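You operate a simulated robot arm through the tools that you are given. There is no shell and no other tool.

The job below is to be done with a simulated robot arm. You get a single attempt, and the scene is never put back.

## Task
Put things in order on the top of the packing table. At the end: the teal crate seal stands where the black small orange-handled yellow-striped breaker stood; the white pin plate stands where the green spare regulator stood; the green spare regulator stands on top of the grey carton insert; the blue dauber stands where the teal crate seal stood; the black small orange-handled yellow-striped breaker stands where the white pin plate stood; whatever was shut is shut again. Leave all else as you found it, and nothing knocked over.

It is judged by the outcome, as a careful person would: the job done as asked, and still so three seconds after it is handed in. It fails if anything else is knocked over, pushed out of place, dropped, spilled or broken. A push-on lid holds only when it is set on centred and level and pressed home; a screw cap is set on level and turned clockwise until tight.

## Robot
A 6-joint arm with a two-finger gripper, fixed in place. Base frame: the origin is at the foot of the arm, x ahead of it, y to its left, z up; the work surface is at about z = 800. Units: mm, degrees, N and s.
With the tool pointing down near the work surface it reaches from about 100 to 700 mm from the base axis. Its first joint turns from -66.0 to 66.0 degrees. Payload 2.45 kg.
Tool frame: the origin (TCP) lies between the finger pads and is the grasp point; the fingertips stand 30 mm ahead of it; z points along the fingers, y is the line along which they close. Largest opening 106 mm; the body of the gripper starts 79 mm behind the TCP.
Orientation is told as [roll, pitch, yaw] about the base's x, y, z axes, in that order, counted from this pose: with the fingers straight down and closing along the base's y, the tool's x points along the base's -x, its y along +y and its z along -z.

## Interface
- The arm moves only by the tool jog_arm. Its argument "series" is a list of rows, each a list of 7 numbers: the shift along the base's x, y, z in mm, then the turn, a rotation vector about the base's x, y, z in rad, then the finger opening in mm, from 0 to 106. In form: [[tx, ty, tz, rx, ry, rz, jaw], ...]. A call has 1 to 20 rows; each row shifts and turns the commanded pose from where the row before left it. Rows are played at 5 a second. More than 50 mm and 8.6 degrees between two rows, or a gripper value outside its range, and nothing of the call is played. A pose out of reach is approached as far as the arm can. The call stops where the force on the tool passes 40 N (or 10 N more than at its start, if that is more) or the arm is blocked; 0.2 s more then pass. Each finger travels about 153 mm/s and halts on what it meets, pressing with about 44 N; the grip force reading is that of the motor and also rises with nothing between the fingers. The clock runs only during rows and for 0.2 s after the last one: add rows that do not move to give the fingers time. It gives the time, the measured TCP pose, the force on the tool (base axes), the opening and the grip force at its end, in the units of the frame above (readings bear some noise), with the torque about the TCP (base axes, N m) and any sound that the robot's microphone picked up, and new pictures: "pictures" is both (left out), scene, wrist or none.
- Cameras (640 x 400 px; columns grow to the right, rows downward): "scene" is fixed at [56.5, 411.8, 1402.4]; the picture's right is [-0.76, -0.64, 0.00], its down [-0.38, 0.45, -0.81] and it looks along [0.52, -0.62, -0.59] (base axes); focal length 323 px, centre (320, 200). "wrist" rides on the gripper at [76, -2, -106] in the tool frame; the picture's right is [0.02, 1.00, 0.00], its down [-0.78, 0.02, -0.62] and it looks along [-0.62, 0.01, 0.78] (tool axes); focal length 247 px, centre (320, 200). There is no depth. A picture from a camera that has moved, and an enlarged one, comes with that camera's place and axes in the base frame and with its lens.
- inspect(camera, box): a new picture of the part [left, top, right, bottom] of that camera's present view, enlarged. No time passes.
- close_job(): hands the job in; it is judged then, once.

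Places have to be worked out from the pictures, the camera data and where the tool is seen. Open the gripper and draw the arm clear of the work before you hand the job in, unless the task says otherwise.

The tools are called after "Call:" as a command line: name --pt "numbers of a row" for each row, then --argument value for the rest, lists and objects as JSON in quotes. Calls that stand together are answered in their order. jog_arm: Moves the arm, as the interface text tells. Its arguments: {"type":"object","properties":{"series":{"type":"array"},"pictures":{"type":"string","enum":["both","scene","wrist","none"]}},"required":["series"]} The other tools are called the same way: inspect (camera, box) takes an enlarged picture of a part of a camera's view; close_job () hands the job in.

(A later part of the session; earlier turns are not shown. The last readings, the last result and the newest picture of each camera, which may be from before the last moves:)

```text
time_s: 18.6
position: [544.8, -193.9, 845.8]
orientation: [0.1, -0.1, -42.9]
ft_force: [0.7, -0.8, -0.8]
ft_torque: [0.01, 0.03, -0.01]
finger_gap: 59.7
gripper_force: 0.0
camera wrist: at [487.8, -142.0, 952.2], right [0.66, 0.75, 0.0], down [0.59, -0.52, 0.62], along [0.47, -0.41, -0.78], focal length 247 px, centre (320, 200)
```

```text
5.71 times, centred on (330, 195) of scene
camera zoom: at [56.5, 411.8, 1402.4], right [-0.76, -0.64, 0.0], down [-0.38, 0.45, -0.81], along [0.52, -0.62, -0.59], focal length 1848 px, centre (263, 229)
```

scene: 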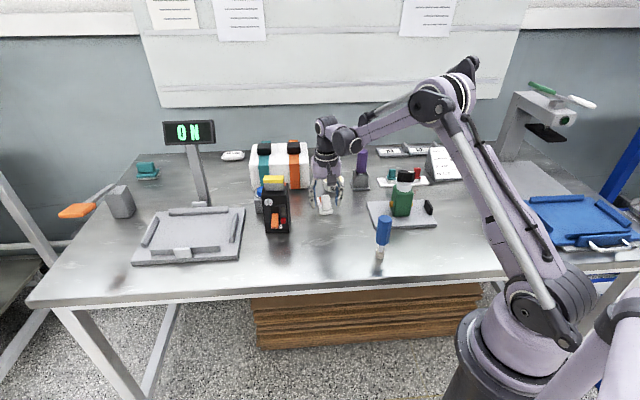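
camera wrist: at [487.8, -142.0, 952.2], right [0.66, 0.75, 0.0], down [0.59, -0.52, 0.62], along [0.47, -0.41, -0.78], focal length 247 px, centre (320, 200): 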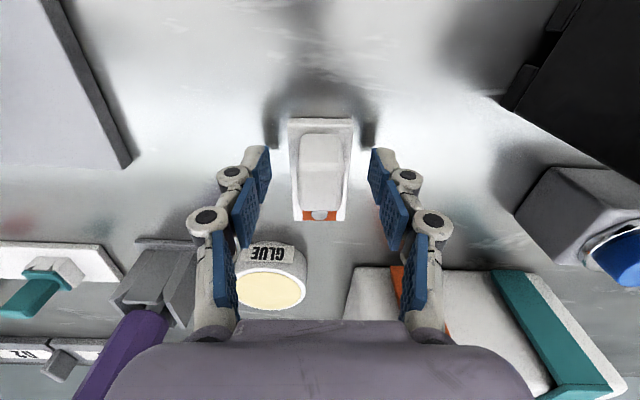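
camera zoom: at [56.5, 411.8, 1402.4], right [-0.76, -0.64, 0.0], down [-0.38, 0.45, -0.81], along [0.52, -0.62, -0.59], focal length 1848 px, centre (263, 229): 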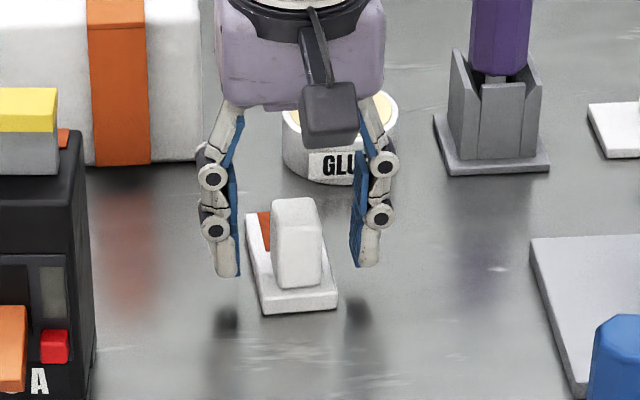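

The block is centred between the fingers. I close and then lift slightly to verify.

Call:
jog_arm --pt "0 0 -1 0 0 0 35" --pt "0 0 0 0 0 0 15" --pt "0 0 0 0 0 0 10" --pt "0 0 0 0 0 0 10" --pt "0 0 10 0 0 0 10" --pt "0 0 30 0 0 0 10" --pt "0 0 0 0 0 0 10"

Call:
inspect --camera "scene" --box '[290, 160, 370, 230]'

Call:
inspect --camera "wrist" --box '[240, 100, 400, 240]'

```text
time_s: 20.2
position: [547.2, -191.4, 886.2]
orientation: [0.0, -0.1, -42.8]
ft_force: [-0.4, -0.3, -1.6]
ft_torque: [0.04, -0.03, 0.01]
finger_gap: 23.0
gripper_force: 43.7
camera wrist: at [488.5, -140.7, 992.7], right [0.66, 0.75, 0.0], down [0.59, -0.52, 0.62], along [0.47, -0.41, -0.78], focal length 247 px, centre (320, 200)
```

scene: 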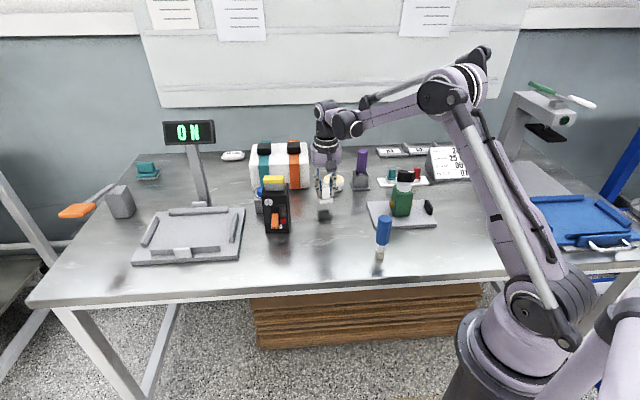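
wrist: 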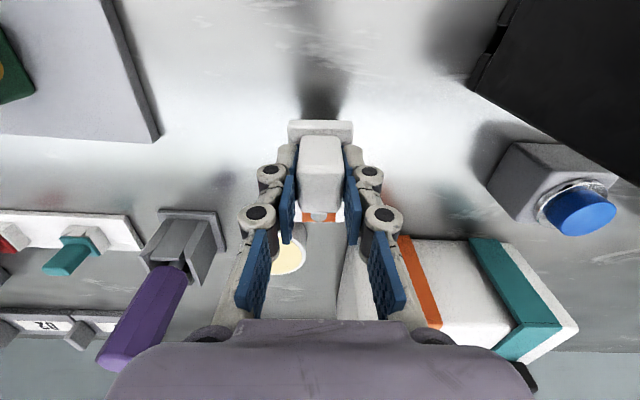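

```text
5.71 times, centred on (330, 195) of scene
camera zoom: at [56.5, 411.8, 1402.4], right [-0.76, -0.64, 0.0], down [-0.38, 0.45, -0.81], along [0.52, -0.62, -0.59], focal length 1848 px, centre (263, 229)
```

zoom: 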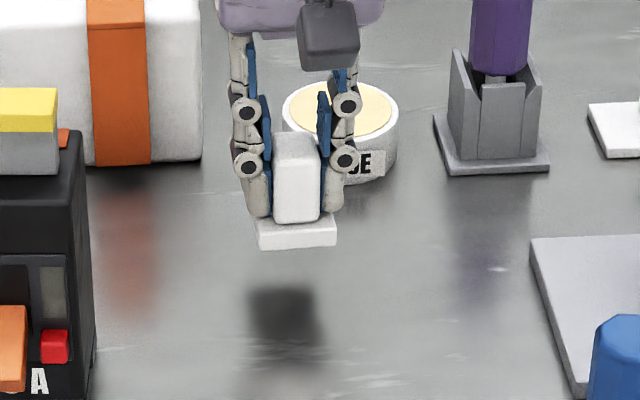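

```text
2.86 times, centred on (320, 170) of wrist
camera zoom: at [488.5, -140.7, 992.7], right [0.66, 0.75, 0.0], down [0.59, -0.52, 0.62], along [0.47, -0.41, -0.78], focal length 706 px, centre (320, 286)
```

zoom: 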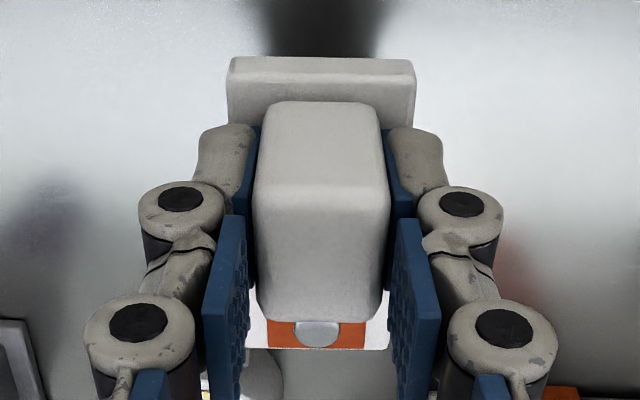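

The plate hangs level from the grip. I carry it to the regulator's old spot: plate centre should be (441, -38), which puts the TCP at about (425.6, -24).

Call:
jog_arm --pt "0 0 40 0 0 0 10" --pt "-20 28 0 0 0 0 10" --pt "-20 28 0 0 0 0 10" --pt "-20 28 0 0 0 0 10" --pt "-20 28 0 0 0 0 10" --pt "-20 28 0 0 0 0 10" --pt "-20 29 0 0 0 0 10" --pt "0 0 -30 0 0 0 10" --pt "0 0 -30 0 0 0 10" --pt "0 0 0 0 0 0 10"

Call:
inspect --camera "scene" --box '[270, 190, 370, 275]'

```text
time_s: 22.4
position: [422.5, -23.9, 865.7]
orientation: [0.1, -0.1, -42.7]
ft_force: [-1.4, -1.2, -2.3]
ft_torque: [-0.01, 0.01, 0.02]
finger_gap: 23.6
gripper_force: 44.0
camera wrist: at [364.6, 27.1, 972.1], right [0.66, 0.75, 0.0], down [0.59, -0.52, 0.62], along [0.47, -0.41, -0.78], focal length 247 px, centre (320, 200)
```

scene: 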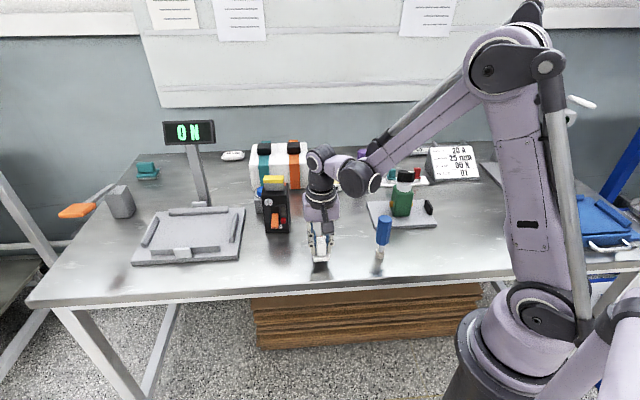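
wrist: 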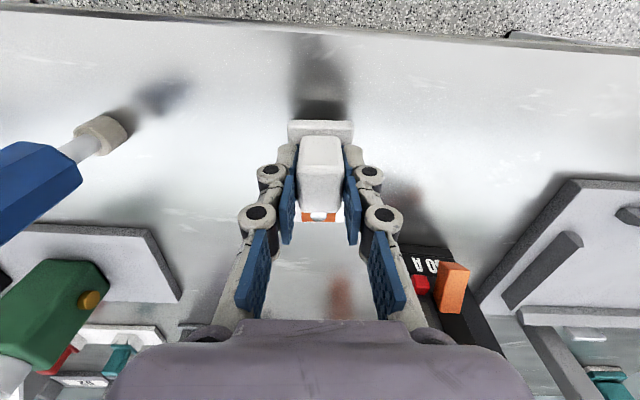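

```text
4.71 times, centred on (320, 232) of scene
camera zoom: at [56.5, 411.8, 1402.4], right [-0.76, -0.64, 0.0], down [-0.38, 0.45, -0.81], along [0.52, -0.62, -0.59], focal length 1522 px, centre (320, 47)
```

zoom: 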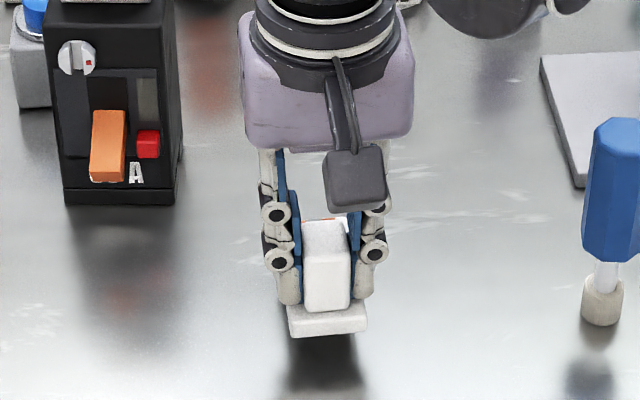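

Nearly on spot; I nudge 2 mm in x and lower toward contact (expected near z≈845).

Call:
jog_arm --pt "2 0 -10 0 0 0 10" --pt "0 0 -8 0 0 0 10" --pt "0 0 -1 0 0 0 10" --pt "0 0 0 0 0 0 10" --pictures "none"

```text
time_s: 23.4
position: [426.8, -22.8, 846.1]
orientation: [0.0, -0.1, -42.8]
ft_force: [0.3, 0.5, -1.9]
ft_torque: [0.01, 0.06, 0.01]
finger_gap: 22.9
gripper_force: 44.0
```

No contact yet (-1.9 N is just the weight). I continue in 1 mm steps.

Call:
jog_arm --pt "0 0 -1 0 0 0 10" --pt "0 0 -0.7 0 0 0 10" --pt "0 0 0 0 0 0 10" --pictures "none"

```text
time_s: 24.2
position: [426.5, -23.5, 845.3]
orientation: [0.0, -0.1, -42.8]
ft_force: [-0.6, 1.1, 6.3]
ft_torque: [-0.06, -0.13, 0.03]
finger_gap: 23.3
gripper_force: 43.9
```

Contact (+6 N). I open the fingers and rise, then look.

Call:
jog_arm --pt "0 0 0 0 0 0 35" --pt "0 0 0 0 0 0 60" --pt "0 0 0 0 0 0 60" --pt "0 0 30 0 0 0 70" --pt "0 0 45 0 0 0 90" --pt "0 0 45 0 0 0 106" --pt "0 0 0 0 0 0 106"

Call:
inspect --camera "scene" --box '[230, 160, 350, 275]'

Call:
inspect --camera "wrist" --box '[230, 80, 430, 220]'

```text
time_s: 25.8
position: [425.9, -22.6, 963.7]
orientation: [0.0, -0.1, -42.8]
ft_force: [0.3, 0.6, -0.1]
ft_torque: [0.01, -0.02, -0.01]
finger_gap: 106.0
gripper_force: 0.1
camera wrist: at [368.5, 27.8, 1070.2], right [0.66, 0.75, 0.0], down [0.59, -0.52, 0.62], along [0.47, -0.41, -0.78], focal length 247 px, centre (320, 200)
```

scene: 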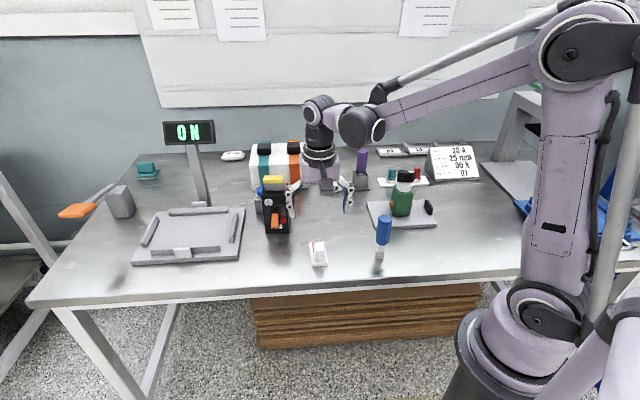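
wrist: 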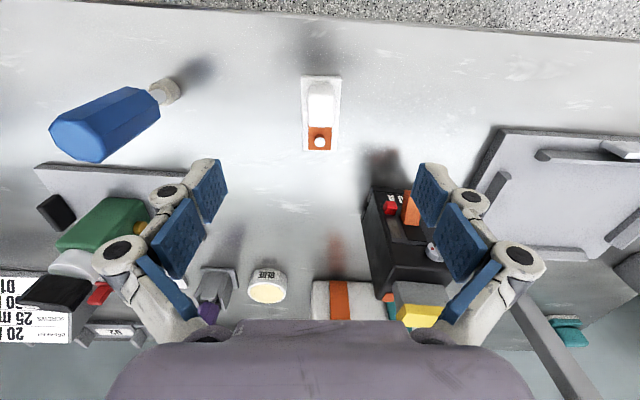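

```text
3.48 times, centred on (290, 218) of scene
camera zoom: at [56.5, 411.8, 1402.4], right [-0.76, -0.64, 0.0], down [-0.38, 0.45, -0.81], along [0.52, -0.62, -0.59], focal length 1125 px, centre (424, 139)
```

zoom: 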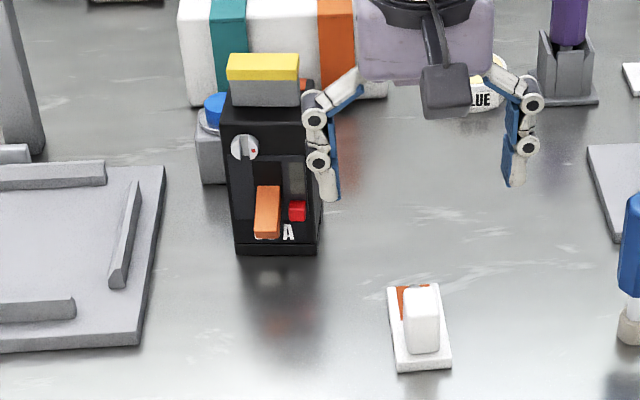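

```text
2.86 times, centred on (330, 150) of wrist
camera zoom: at [368.5, 27.8, 1070.2], right [0.66, 0.75, 0.0], down [0.59, -0.52, 0.62], along [0.47, -0.41, -0.78], focal length 706 px, centre (291, 343)
```

zoom: 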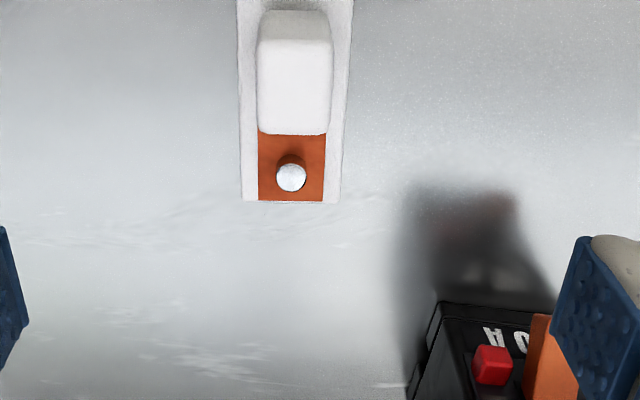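

The pin plate is in place. Now I reposition to view the breaker from the front with the same yaw.

Call:
jog_arm --pt "10 20 30 0 0 0 106" --pt "30 15 10 0 0 0 106" --pt "30 10 0 0 0 0 106" --pt "20 5 0 0 0 0 106" --pt "0 0 0 0 0 0 106"

Call:
inspect --camera "wrist" --box '[230, 80, 430, 300]'

```text
time_s: 27.0
position: [516.3, 27.0, 1004.2]
orientation: [0.1, -0.1, -42.8]
ft_force: [0.2, -0.2, -0.1]
ft_torque: [-0.02, -0.03, 0.01]
finger_gap: 106.0
gripper_force: 0.1
camera wrist: at [458.2, 79.0, 1110.5], right [0.66, 0.75, 0.0], down [0.59, -0.52, 0.62], along [0.47, -0.41, -0.78], focal length 247 px, centre (320, 200)
```

scene: 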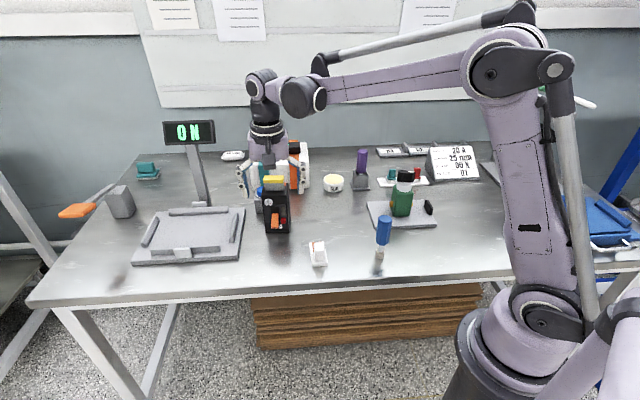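
wrist: 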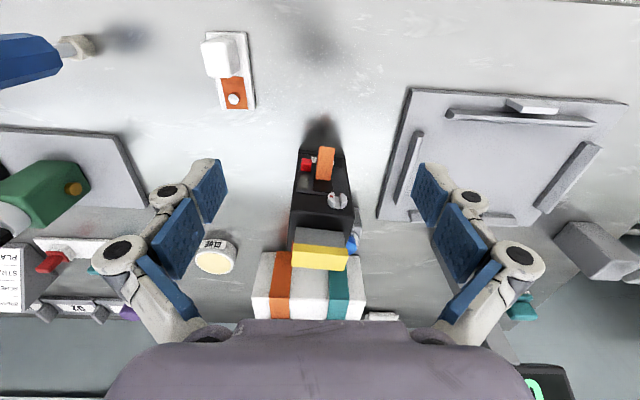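

```text
1.82 times, centred on (330, 190) of wrist
camera zoom: at [458.2, 79.0, 1110.5], right [0.66, 0.75, 0.0], down [0.59, -0.52, 0.62], along [0.47, -0.41, -0.78], focal length 449 px, centre (302, 218)
```

zoom: 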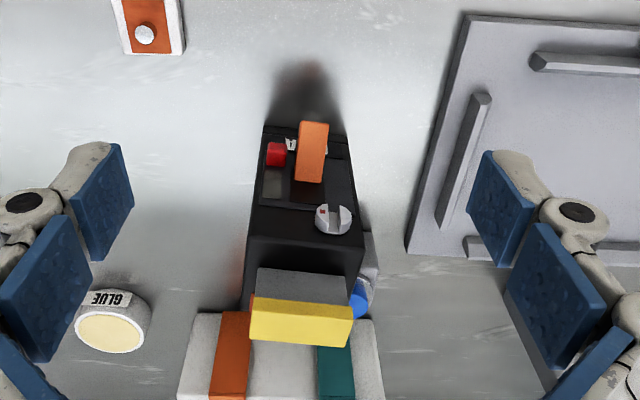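

The breaker's centre comes out at about (595, -38), 62 mm wide, aligned within ~1° of my yaw. I move over it at the same height and check the centring.

Call:
jog_arm --pt "26 -22 6 0 0 0 106" --pt "26 -22 6 0 0 0 106" --pt "26.5 -21 4 0 0 0 106" --pt "0 0 0 0 0 0 106"

Call:
inspect --camera "wrist" --box '[230, 40, 430, 220]'

Call:
inspect --camera "scene" --box '[230, 140, 330, 240]'

```text
time_s: 28.0
position: [593.2, -38.6, 1021.9]
orientation: [-0.1, -0.2, -42.8]
ft_force: [0.5, -0.8, 0.3]
ft_torque: [-0.01, 0.0, 0.01]
finger_gap: 105.9
gripper_force: 0.1
camera wrist: at [536.7, 13.0, 1128.6], right [0.66, 0.75, 0.0], down [0.59, -0.52, 0.62], along [0.47, -0.41, -0.78], focal length 247 px, centre (320, 200)
```

scene: 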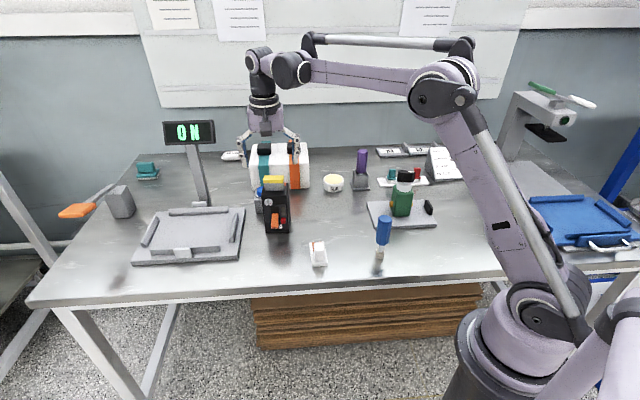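
wrist: 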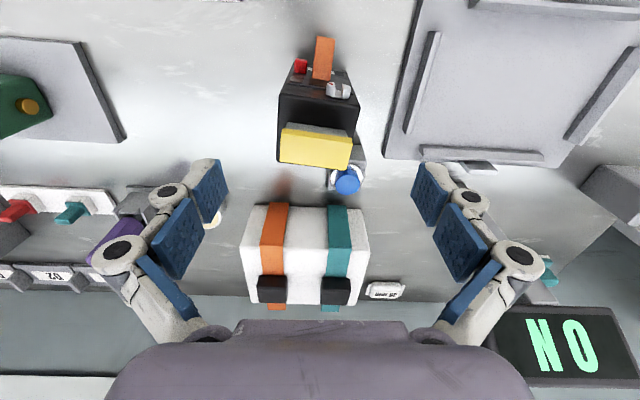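

```text
2.22 times, centred on (330, 130) of wrist
camera zoom: at [536.7, 13.0, 1128.6], right [0.66, 0.75, 0.0], down [0.59, -0.52, 0.62], along [0.47, -0.41, -0.78], focal length 549 px, centre (298, 356)
```

zoom: 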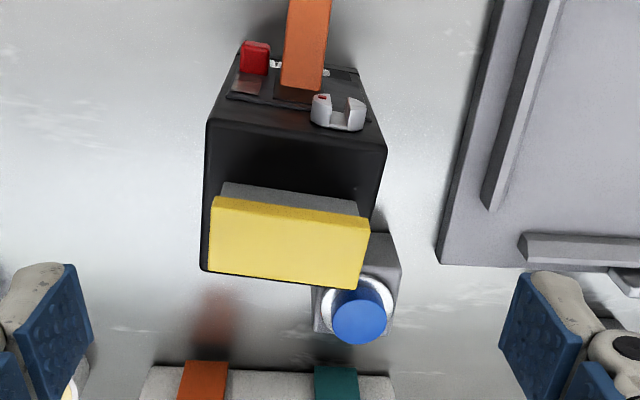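

```text
4.00 times, centred on (280, 190) of scene
camera zoom: at [56.5, 411.8, 1402.4], right [-0.76, -0.64, 0.0], down [-0.38, 0.45, -0.81], along [0.52, -0.62, -0.59], focal length 1294 px, centre (480, 240)
```

zoom: 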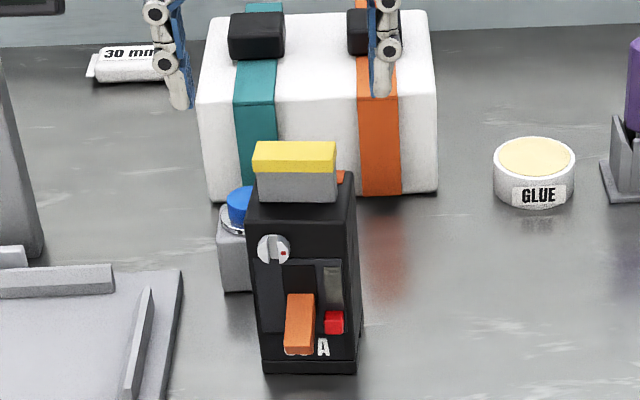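

The breaker's axes measure about 5° further round; centre (599.5, -47), depth ~58 mm. I rotate to yaw -48°, centre, and descend to z≈910, keeping the palm above the yellow-topped handle.

Call:
jog_arm --pt "6 -8 0 0 0 -0.09 106" --pt "0 0 -35 0 0 0 106" --pt "0 0 -30 0 0 0 106" --pt "0 0 0 0 0 0 106"

Call:
inspect --camera "wrist" --box '[200, 60, 440, 260]'

Call:
inspect --camera "scene" --box '[230, 140, 330, 240]'

```text
time_s: 29.0
position: [598.2, -45.5, 956.9]
orientation: [0.0, -0.2, -47.9]
ft_force: [0.0, 0.0, -0.1]
ft_torque: [0.02, 0.01, -0.02]
finger_gap: 106.1
gripper_force: 0.0
camera wrist: at [546.6, 9.5, 1062.3], right [0.73, 0.69, 0.0], down [0.54, -0.57, 0.62], along [0.43, -0.45, -0.78], focal length 247 px, centre (320, 200)
```

scene: 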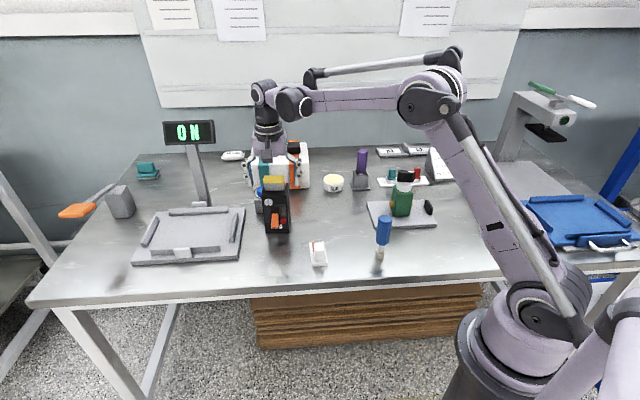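
wrist: 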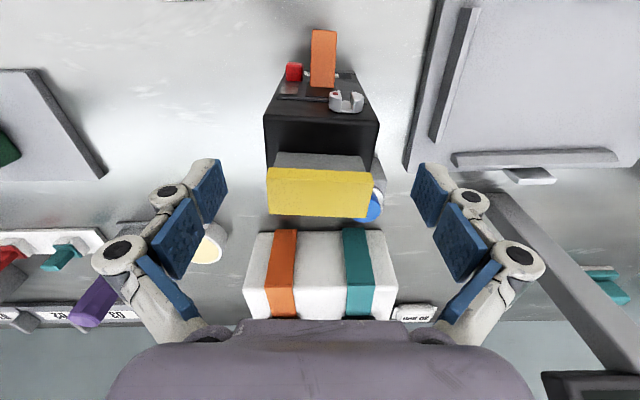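

```text
2.00 times, centred on (320, 160) of wrist
camera zoom: at [546.6, 9.5, 1062.3], right [0.73, 0.69, 0.0], down [0.54, -0.57, 0.62], along [0.43, -0.45, -0.78], focal length 494 px, centre (320, 280)
```

zoom: 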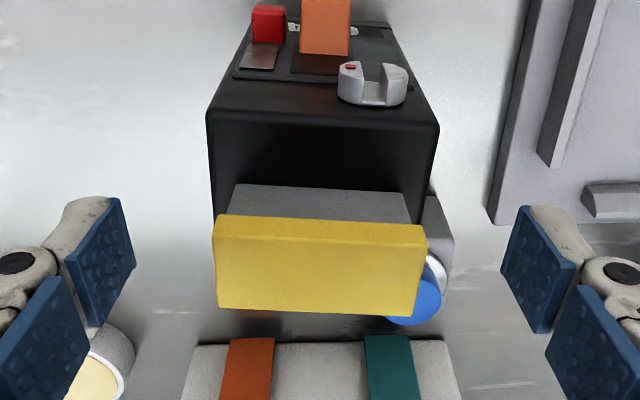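

```text
4.00 times, centred on (280, 190) of scene
camera zoom: at [56.5, 411.8, 1402.4], right [-0.76, -0.64, 0.0], down [-0.38, 0.45, -0.81], along [0.52, -0.62, -0.59], focal length 1294 px, centre (480, 240)
```

zoom: 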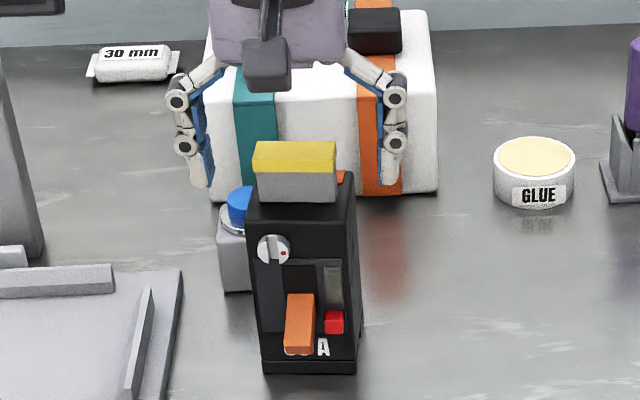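

Alignment looks good (residual ~1.5°, which I correct) and the handle top is about z 966. I descend to z≈904 and close on the body.

Call:
jog_arm --pt "0.5 -1 -27 0 0 -0.026 106" --pt "0 0 -26 0 0 0 106" --pt "0 0 0 0 0 0 85" --pt "0 0 0 0 0 0 68" --pt "0 0 0 0 0 0 68"

Call:
inspect --camera "scene" --box '[230, 140, 330, 240]'

```text
time_s: 30.2
position: [602.2, -46.8, 901.9]
orientation: [0.0, 0.0, -49.4]
ft_force: [-1.3, -1.3, -0.5]
ft_torque: [-0.01, -0.02, 0.01]
finger_gap: 69.1
gripper_force: 0.4
camera wrist: at [550.1, 11.0, 1008.9], right [0.75, 0.67, 0.0], down [0.52, -0.58, 0.62], along [0.42, -0.46, -0.78], focal length 247 px, centre (320, 200)
```

scene: 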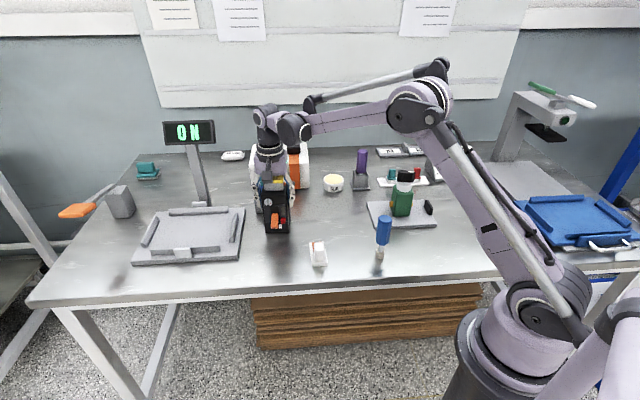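
wrist: 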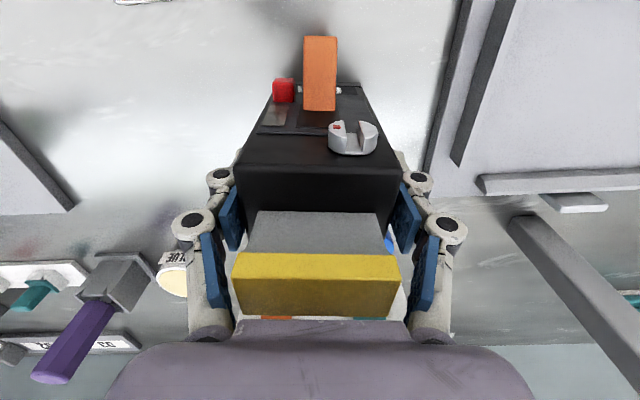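

```text
4.00 times, centred on (280, 190) of scene
camera zoom: at [56.4, 411.8, 1402.5], right [-0.76, -0.64, 0.0], down [-0.38, 0.45, -0.81], along [0.52, -0.62, -0.59], focal length 1294 px, centre (480, 240)
```

zoom: 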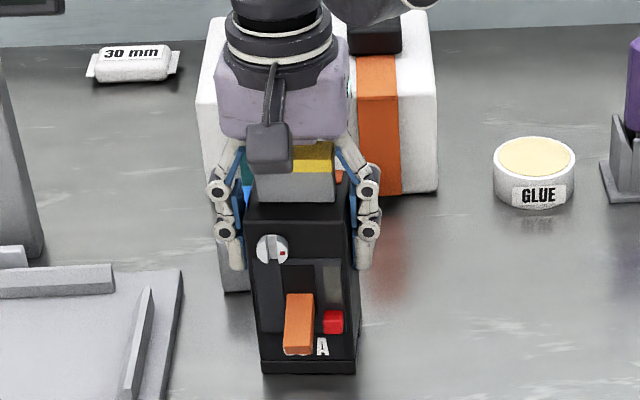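

The fingers flank the body evenly. I close on it and lift a little.

Call:
jog_arm --pt "0 0 0 0 0 0 55" --pt "0 0 0 0 0 0 45" --pt "0 0 0 0 0 0 45" --pt "0 0 5 0 0 0 45" --pt "0 0 15 0 0 0 45" --pt "0 0 0 0 0 0 45"

Call:
inspect --camera "scene" --box '[230, 140, 330, 240]'

```text
time_s: 31.6
position: [602.7, -45.5, 924.3]
orientation: [0.0, -0.2, -49.4]
ft_force: [-0.4, 0.1, -5.4]
ft_torque: [-0.01, 0.03, -0.03]
finger_gap: 65.4
gripper_force: 44.2
camera wrist: at [551.0, 11.4, 1029.5], right [0.75, 0.67, 0.0], down [0.52, -0.58, 0.62], along [0.42, -0.46, -0.78], focal length 247 px, centre (320, 200)
```

scene: 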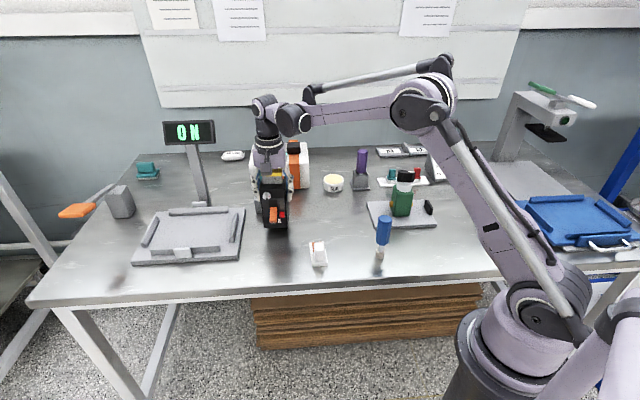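
wrist: 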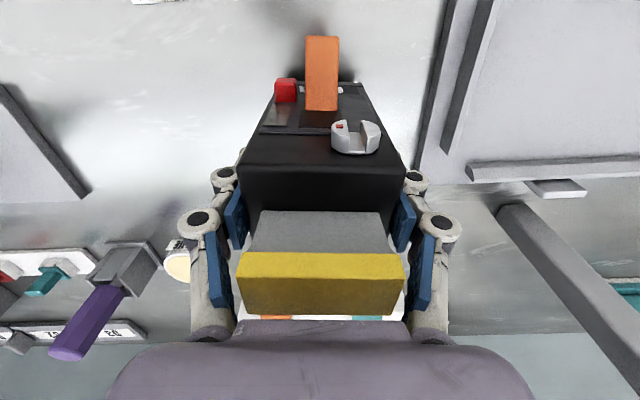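

```text
4.00 times, centred on (280, 190) of scene
camera zoom: at [56.6, 411.8, 1402.4], right [-0.76, -0.64, 0.0], down [-0.38, 0.45, -0.81], along [0.52, -0.62, -0.59], focal length 1294 px, centre (480, 240)
```

zoom: 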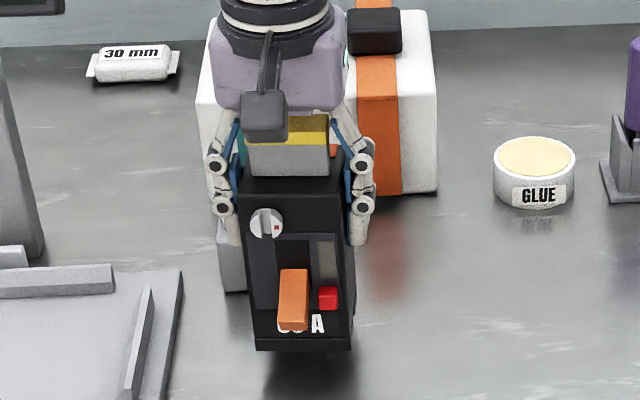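

The breaker is held firmly. I carry it to the pin plate's former spot with TCP at about (561, -206).

Call:
jog_arm --pt "0 0 20 0 0 0 45" --pt "-8 -20 0 0 0 0 45" --pt "-8 -35 0 0 0 0 45" --pt "-8 -35 0 0 0 0 45" --pt "-8 -35 0 0 0 0 45" --pt "-9 -35 0 0 0 0 45" --pt "0 0 0 0 0 0 45" --pt "0 0 0 0 0 0 45"

Call:
inspect --camera "scene" --box '[270, 130, 370, 240]'

```text
time_s: 33.4
position: [558.8, -206.6, 942.1]
orientation: [0.0, -0.1, -49.5]
ft_force: [0.4, -0.1, -5.9]
ft_torque: [0.01, 0.02, -0.02]
finger_gap: 65.7
gripper_force: 44.3
camera wrist: at [508.3, -150.0, 1049.2], right [0.75, 0.67, 0.0], down [0.52, -0.58, 0.62], along [0.42, -0.46, -0.78], focal length 247 px, centre (320, 200)
```

scene: 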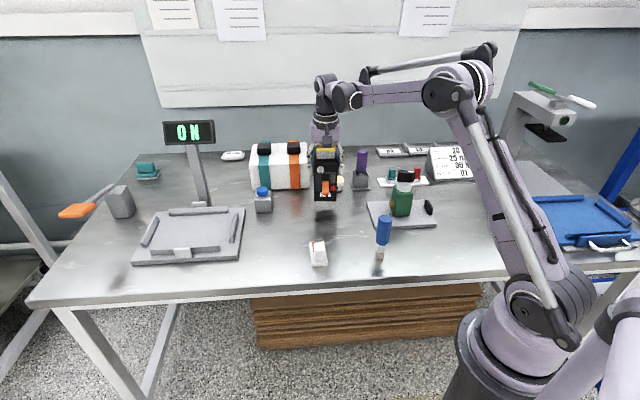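
wrist: 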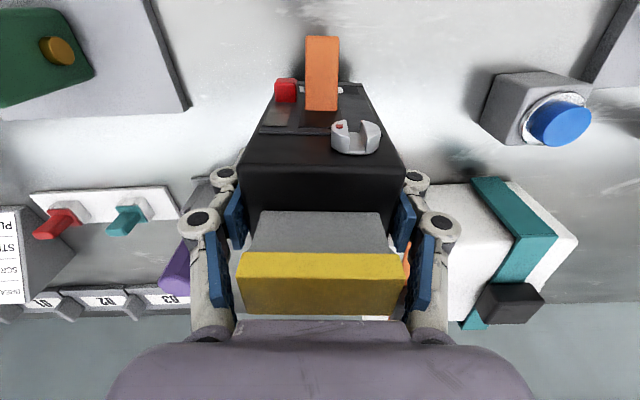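

```text
3.64 times, centred on (320, 185) of scene
camera zoom: at [56.6, 411.8, 1402.4], right [-0.76, -0.64, 0.0], down [-0.38, 0.45, -0.81], along [0.52, -0.62, -0.59], focal length 1176 px, centre (320, 254)
```

zoom: 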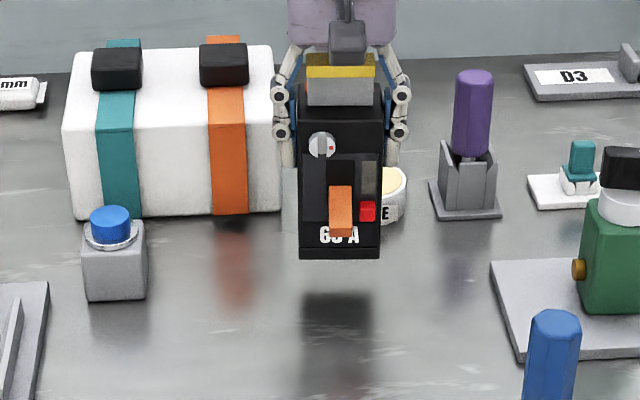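

On target within ~2 mm; I lower to just above contact.

Call:
jog_arm --pt "1.5 0 -18 0 0 0 45" --pt "0 0 -14 0 0 0 45" --pt "0 0 -3 0 0 0 45" --pt "0 0 0 0 0 0 45" --pictures "none"

```text
time_s: 34.4
position: [561.6, -207.7, 906.5]
orientation: [0.0, -0.1, -49.3]
ft_force: [-0.7, -0.4, -5.1]
ft_torque: [-0.04, 0.01, 0.02]
finger_gap: 65.3
gripper_force: 43.9
```

Still airborne; I lower further in about 1 mm steps.

Call:
jog_arm --pt "0 0 -1 0 0 0 45" --pt "0 0 -1 0 0 0 45" --pt "0 0 0 0 0 0 45" --pictures "none"

```text
time_s: 35.2
position: [563.0, -206.7, 904.7]
orientation: [-0.1, -0.1, -49.4]
ft_force: [-0.1, 1.0, -5.5]
ft_torque: [0.0, -0.06, 0.05]
finger_gap: 65.6
gripper_force: 44.5
```

Still no contact. I go on lowering.

Call:
jog_arm --pt "0 0 -0.8 0 0 0 45" --pt "0 0 -0.7 0 0 0 45" --pt "0 0 0 0 0 0 45" --pictures "none"

```text
time_s: 36.0
position: [562.6, -206.4, 905.1]
orientation: [0.0, -0.1, -49.4]
ft_force: [-0.1, 0.7, -4.1]
ft_torque: [0.02, -0.02, 0.03]
finger_gap: 65.4
gripper_force: 43.8
```

Call:
jog_arm --pt "0 0 -0.7 0 0 0 45" --pt "0 0 0 0 0 0 45" --pictures "scene"

Call:
inspect --camera "scene" --box '[290, 150, 360, 220]'

```text
time_s: 36.6
position: [562.3, -207.3, 902.9]
orientation: [0.0, -0.2, -49.4]
ft_force: [-0.3, 0.0, -5.9]
ft_torque: [0.0, 0.0, -0.02]
finger_gap: 65.3
gripper_force: 43.5
```

scene: 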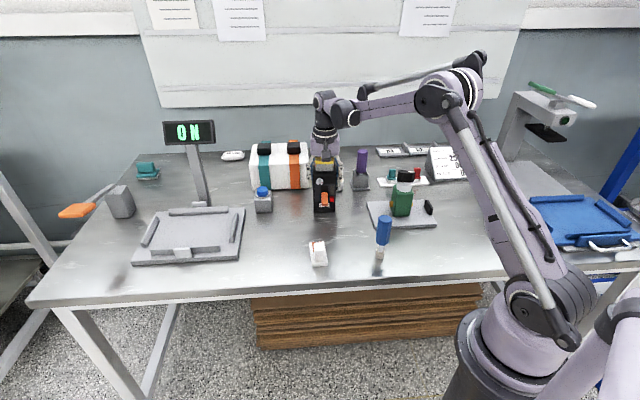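

```text
5.71 times, centred on (325, 185) of scene
camera zoom: at [56.6, 411.8, 1402.4], right [-0.76, -0.64, 0.0], down [-0.38, 0.45, -0.81], along [0.52, -0.62, -0.59], focal length 1848 px, centre (291, 286)
```

zoom: 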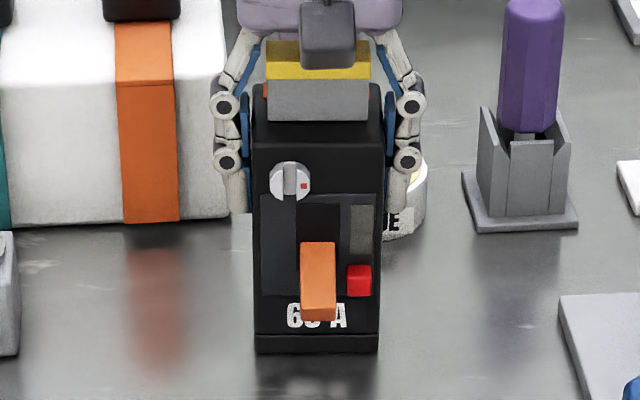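

Very close to the surface. I take two more small steps down.

Call:
jog_arm --pt "0 0 -0.8 0 0 0 45" --pt "0 0 0 0 0 0 45" --pictures "none"

```text
time_s: 37.2
position: [561.1, -207.5, 902.6]
orientation: [-0.1, -0.1, -49.5]
ft_force: [0.1, 1.0, -5.1]
ft_torque: [-0.02, -0.04, 0.0]
finger_gap: 65.3
gripper_force: 43.7
```

Call:
jog_arm --pt "0 0 -0.8 0 0 0 45" --pt "0 0 0 0 0 0 45" --pictures "none"

```text
time_s: 37.8
position: [562.2, -207.2, 902.7]
orientation: [0.0, -0.1, -49.4]
ft_force: [0.6, 1.5, 7.3]
ft_torque: [-0.02, 0.09, -0.07]
finger_gap: 65.3
gripper_force: 44.2
```

Contact (+7 N). I open the fingers and rise straight up.

Call:
jog_arm --pt "0 0 0 0 0 0 70" --pt "0 0 0 0 0 0 90" --pt "0 0 0 0 0 0 104" --pt "0 0 20 0 0 0 106" --pt "0 0 45 0 0 0 106" --pt "0 0 45 0 0 0 106" --pt "0 0 20 0 0 0 106" --pt "0 0 0 0 0 0 106"

Call:
inspect --camera "scene" --box '[290, 150, 360, 220]'

```text
time_s: 39.6
position: [564.2, -205.5, 1032.5]
orientation: [0.0, -0.1, -49.5]
ft_force: [1.1, 0.2, 0.6]
ft_torque: [0.01, -0.01, 0.02]
finger_gap: 105.9
gripper_force: 0.0
camera wrist: at [512.2, -148.9, 1139.4], right [0.75, 0.67, 0.0], down [0.52, -0.58, 0.62], along [0.42, -0.46, -0.78], focal length 247 px, centre (320, 200)
```

scene: 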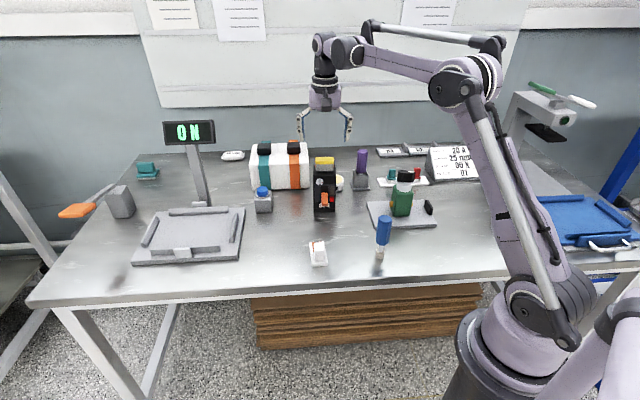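
wrist: 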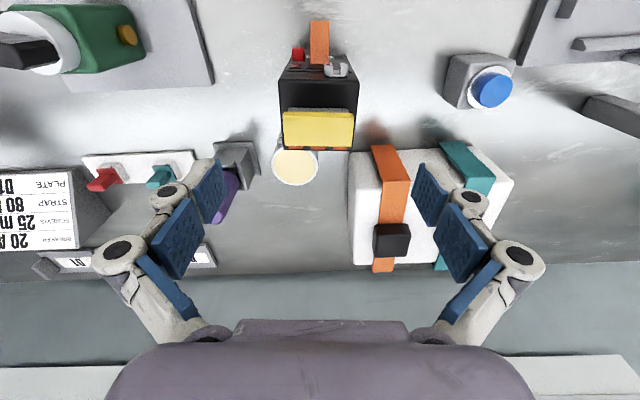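

```text
5.71 times, centred on (325, 185) of scene
camera zoom: at [56.5, 411.8, 1402.4], right [-0.76, -0.64, 0.0], down [-0.38, 0.45, -0.81], along [0.52, -0.62, -0.59], focal length 1848 px, centre (291, 286)
```

zoom: 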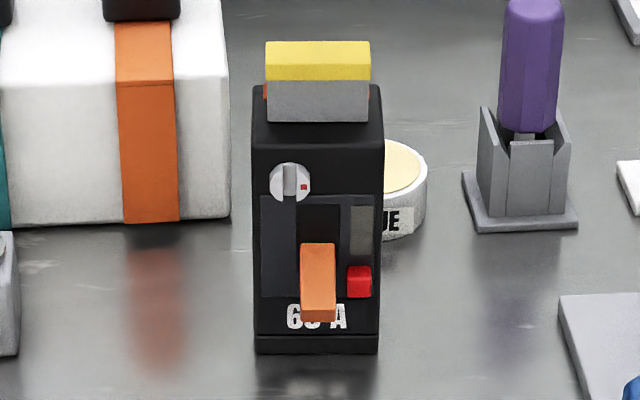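

The breaker stands correctly. Next is the teal seal in the strip clip, near (474, -450); I fly there at height, turning to yaw ~44°, and look at it closely.

Call:
jog_arm --pt "-7.5 -20 0 0 0 0.136 106" --pt "-7.5 -20 0 0 0 0.136 106" --pt "-7.5 -20 0 0 0 0.136 106" --pt "-7.5 -20 0 0 0 0.136 106" --pt "-7.5 -20 0 0 0 0.136 106" --pt "-7.5 -20 0 0 0 0.136 106" --pt "-7.5 -20 0 0 0 0.136 106" --pt "-7.5 -20 0 0 0 0.136 106" --pt "-7.5 -20 0 0 0 0.136 106" --pt "-7.5 -20 0 0 0 0.136 106" --pt "-7.5 -20 0 0 0 0.136 106" --pt "-7.5 -24 0 0 0 0.136 106" --pt "0 0 -40 0 0 0 106" --pt "0 0 0 0 0 0 106"

Call:
inspect --camera "wrist" --box '[220, 20, 420, 200]'

Call:
inspect --camera "scene" --box '[360, 140, 440, 210]'

```text
time_s: 42.6
position: [473.6, -449.5, 991.8]
orientation: [0.0, -0.2, 44.1]
ft_force: [-0.5, -0.1, -0.3]
ft_torque: [0.0, 0.02, 0.0]
finger_gap: 105.9
gripper_force: 0.1
camera wrist: at [419.3, -504.6, 1098.1], right [-0.71, 0.7, 0.0], down [0.55, 0.56, 0.62], along [0.44, 0.44, -0.78], focal length 247 px, centre (320, 200)
```

scene: 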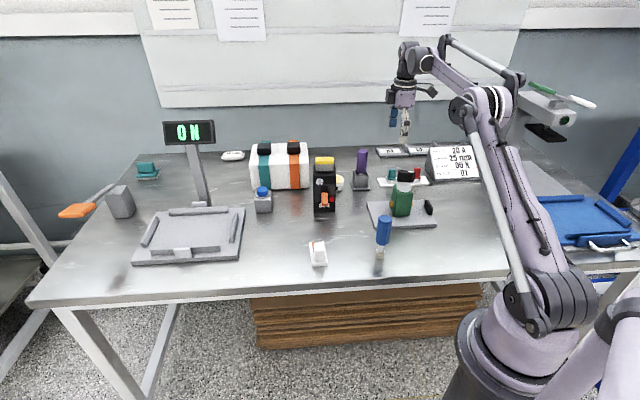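
wrist: 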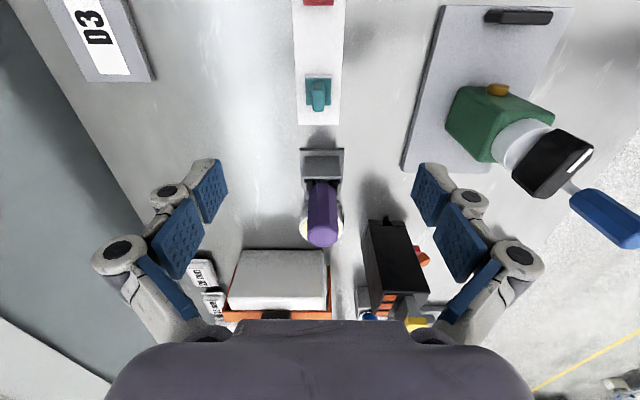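

```text
2.22 times, centred on (320, 110) of wrist
camera zoom: at [419.3, -504.6, 1098.1], right [-0.71, 0.7, 0.0], down [0.55, 0.56, 0.62], along [0.44, 0.44, -0.78], focal length 549 px, centre (320, 400)
```

zoom: 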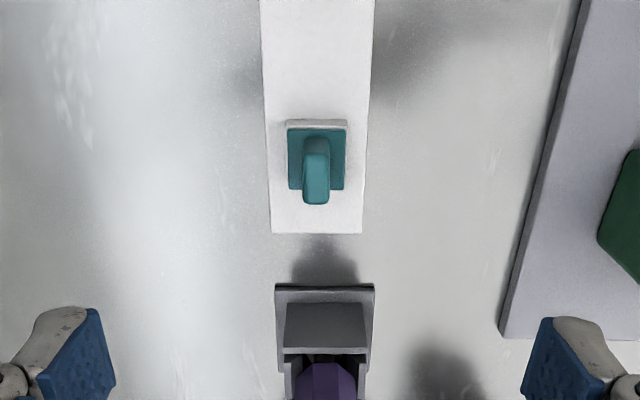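

```text
5.71 times, centred on (400, 175) of scene
camera zoom: at [56.5, 411.8, 1402.4], right [-0.76, -0.64, 0.0], down [-0.38, 0.45, -0.81], along [0.52, -0.62, -0.59], focal length 1848 px, centre (-137, 343)
```

zoom: 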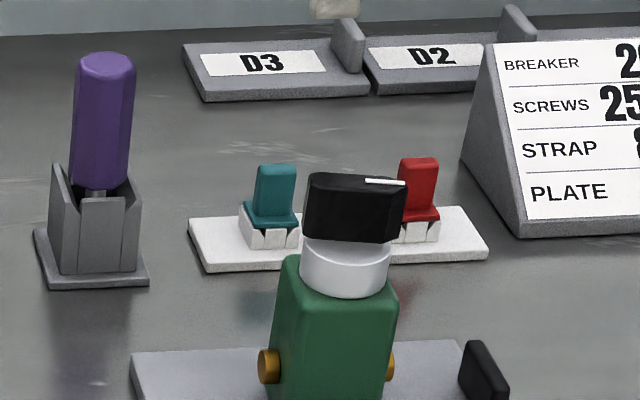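

The seal's knob (12 mm thin, across my closing axis) is right under the TCP, 2 mm off. I correct and descend to z≈872 with fingers half open to check.

Call:
jog_arm --pt "0 -3 -40 0 0 0 70" --pt "0 0 -40 0 0 0 50" --pt "0 0 -40 0 0 0 40" --pt "0 0 0 0 0 0 40"

Call:
inspect --camera "wrist" --box '[240, 80, 400, 220]'

Call:
inspect --camera "scene" --box '[360, 140, 440, 210]'

```text
time_s: 43.6
position: [474.3, -452.7, 872.1]
orientation: [0.0, 0.0, 44.1]
ft_force: [0.6, -0.1, 0.6]
ft_torque: [-0.02, -0.03, 0.0]
finger_gap: 39.9
gripper_force: 0.1
camera wrist: at [420.0, -507.2, 978.8], right [-0.71, 0.7, 0.0], down [0.55, 0.56, 0.62], along [0.44, 0.44, -0.78], focal length 247 px, centre (320, 200)
```

scene: 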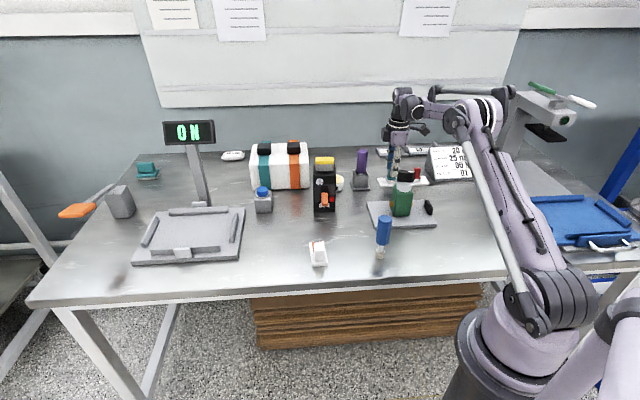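
wrist: 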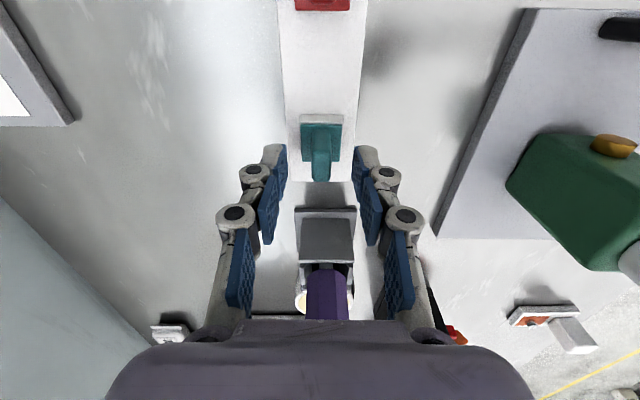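

```text
2.86 times, centred on (320, 150) of wrist
camera zoom: at [420.0, -507.2, 978.8], right [-0.71, 0.7, 0.0], down [0.55, 0.56, 0.62], along [0.44, 0.44, -0.78], focal length 706 px, centre (320, 343)
```

zoom: 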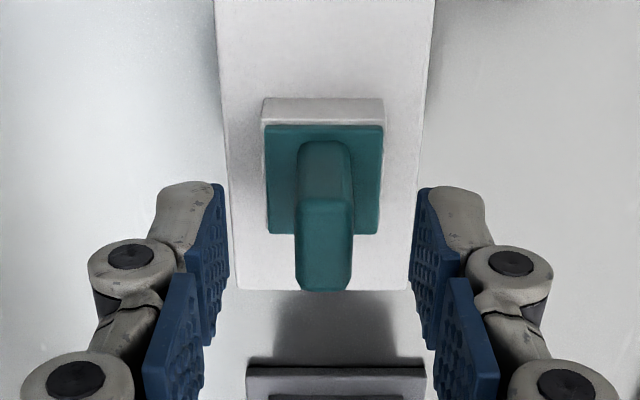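

```text
5.71 times, centred on (400, 175) of scene
camera zoom: at [56.5, 411.8, 1402.4], right [-0.76, -0.64, 0.0], down [-0.38, 0.45, -0.81], along [0.52, -0.62, -0.59], focal length 1848 px, centre (-137, 343)
```

zoom: 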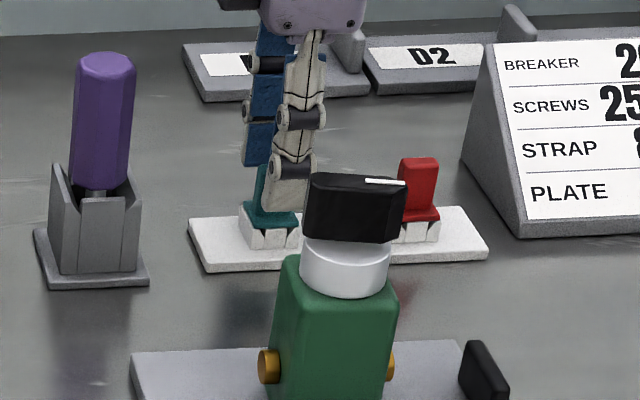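

Flange top is at z≈820 and knob top z≈850, well centred. I lower to TCP z≈854 and grip the knob.

Call:
jog_arm --pt "0 0 -12 0 0 0 40" --pt "0 0 -6 0 0 0 30" --pt "0 0 0 0 0 0 20" --pt "0 0 0 0 0 0 6" --pt "0 0 0 0 0 0 4" --pt "0 0 0 0 0 0 4"

Call:
inspect --camera "wrist" --box '[240, 80, 400, 220]'

```text
time_s: 45.0
position: [472.6, -454.1, 854.1]
orientation: [0.1, 0.0, 43.9]
ft_force: [2.1, -0.9, 30.7]
ft_torque: [-0.06, -0.03, 0.03]
finger_gap: 9.9
gripper_force: 37.2
camera wrist: at [418.3, -507.7, 961.1], right [-0.71, 0.7, 0.0], down [0.55, 0.56, 0.62], along [0.44, 0.44, -0.78], focal length 247 px, centre (320, 200)
```

scene: 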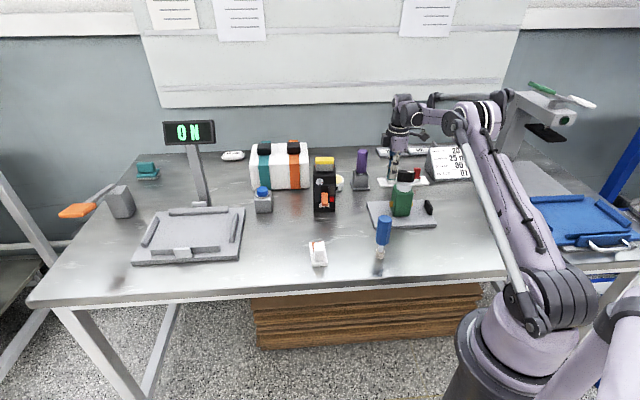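
wrist: 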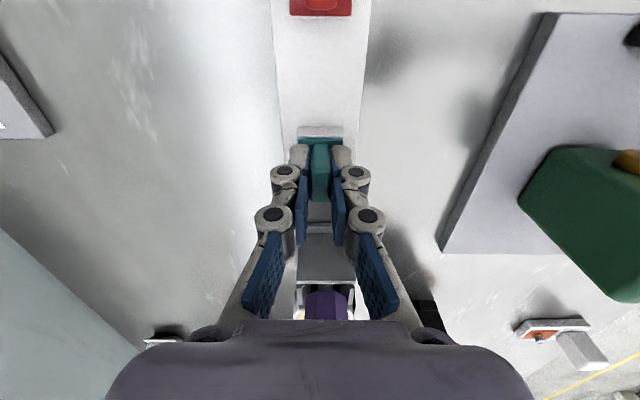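

```text
2.86 times, centred on (320, 150) of wrist
camera zoom: at [418.3, -507.7, 961.1], right [-0.71, 0.7, 0.0], down [0.55, 0.56, 0.62], along [0.44, 0.44, -0.78], focal length 706 px, centre (320, 343)
```

zoom: 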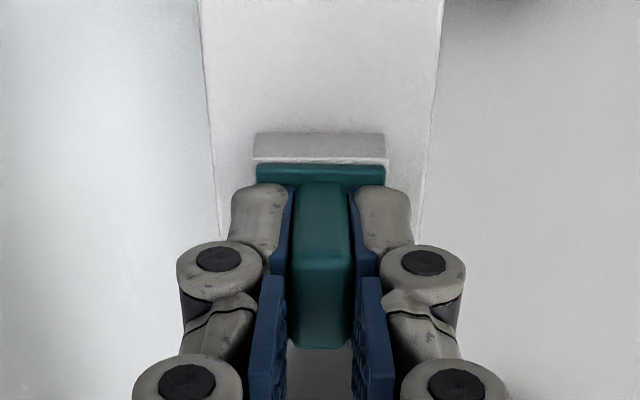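

The knob is gripped (9.9 mm), with fingertips pressing on the flange (30 N down). I ease upward in small steps to relieve and begin pulling the seal out, watching the force.

Call:
jog_arm --pt "0 0 1 0 0 0 4" --pt "0 0 1 0 0 0 4" --pt "0 0 0 0 0 0 4" --pictures "none"

```text
time_s: 45.8
position: [473.4, -452.7, 855.6]
orientation: [0.0, 0.0, 44.1]
ft_force: [-0.1, -0.7, -0.6]
ft_torque: [0.0, -0.01, 0.0]
finger_gap: 9.9
gripper_force: 37.4
```

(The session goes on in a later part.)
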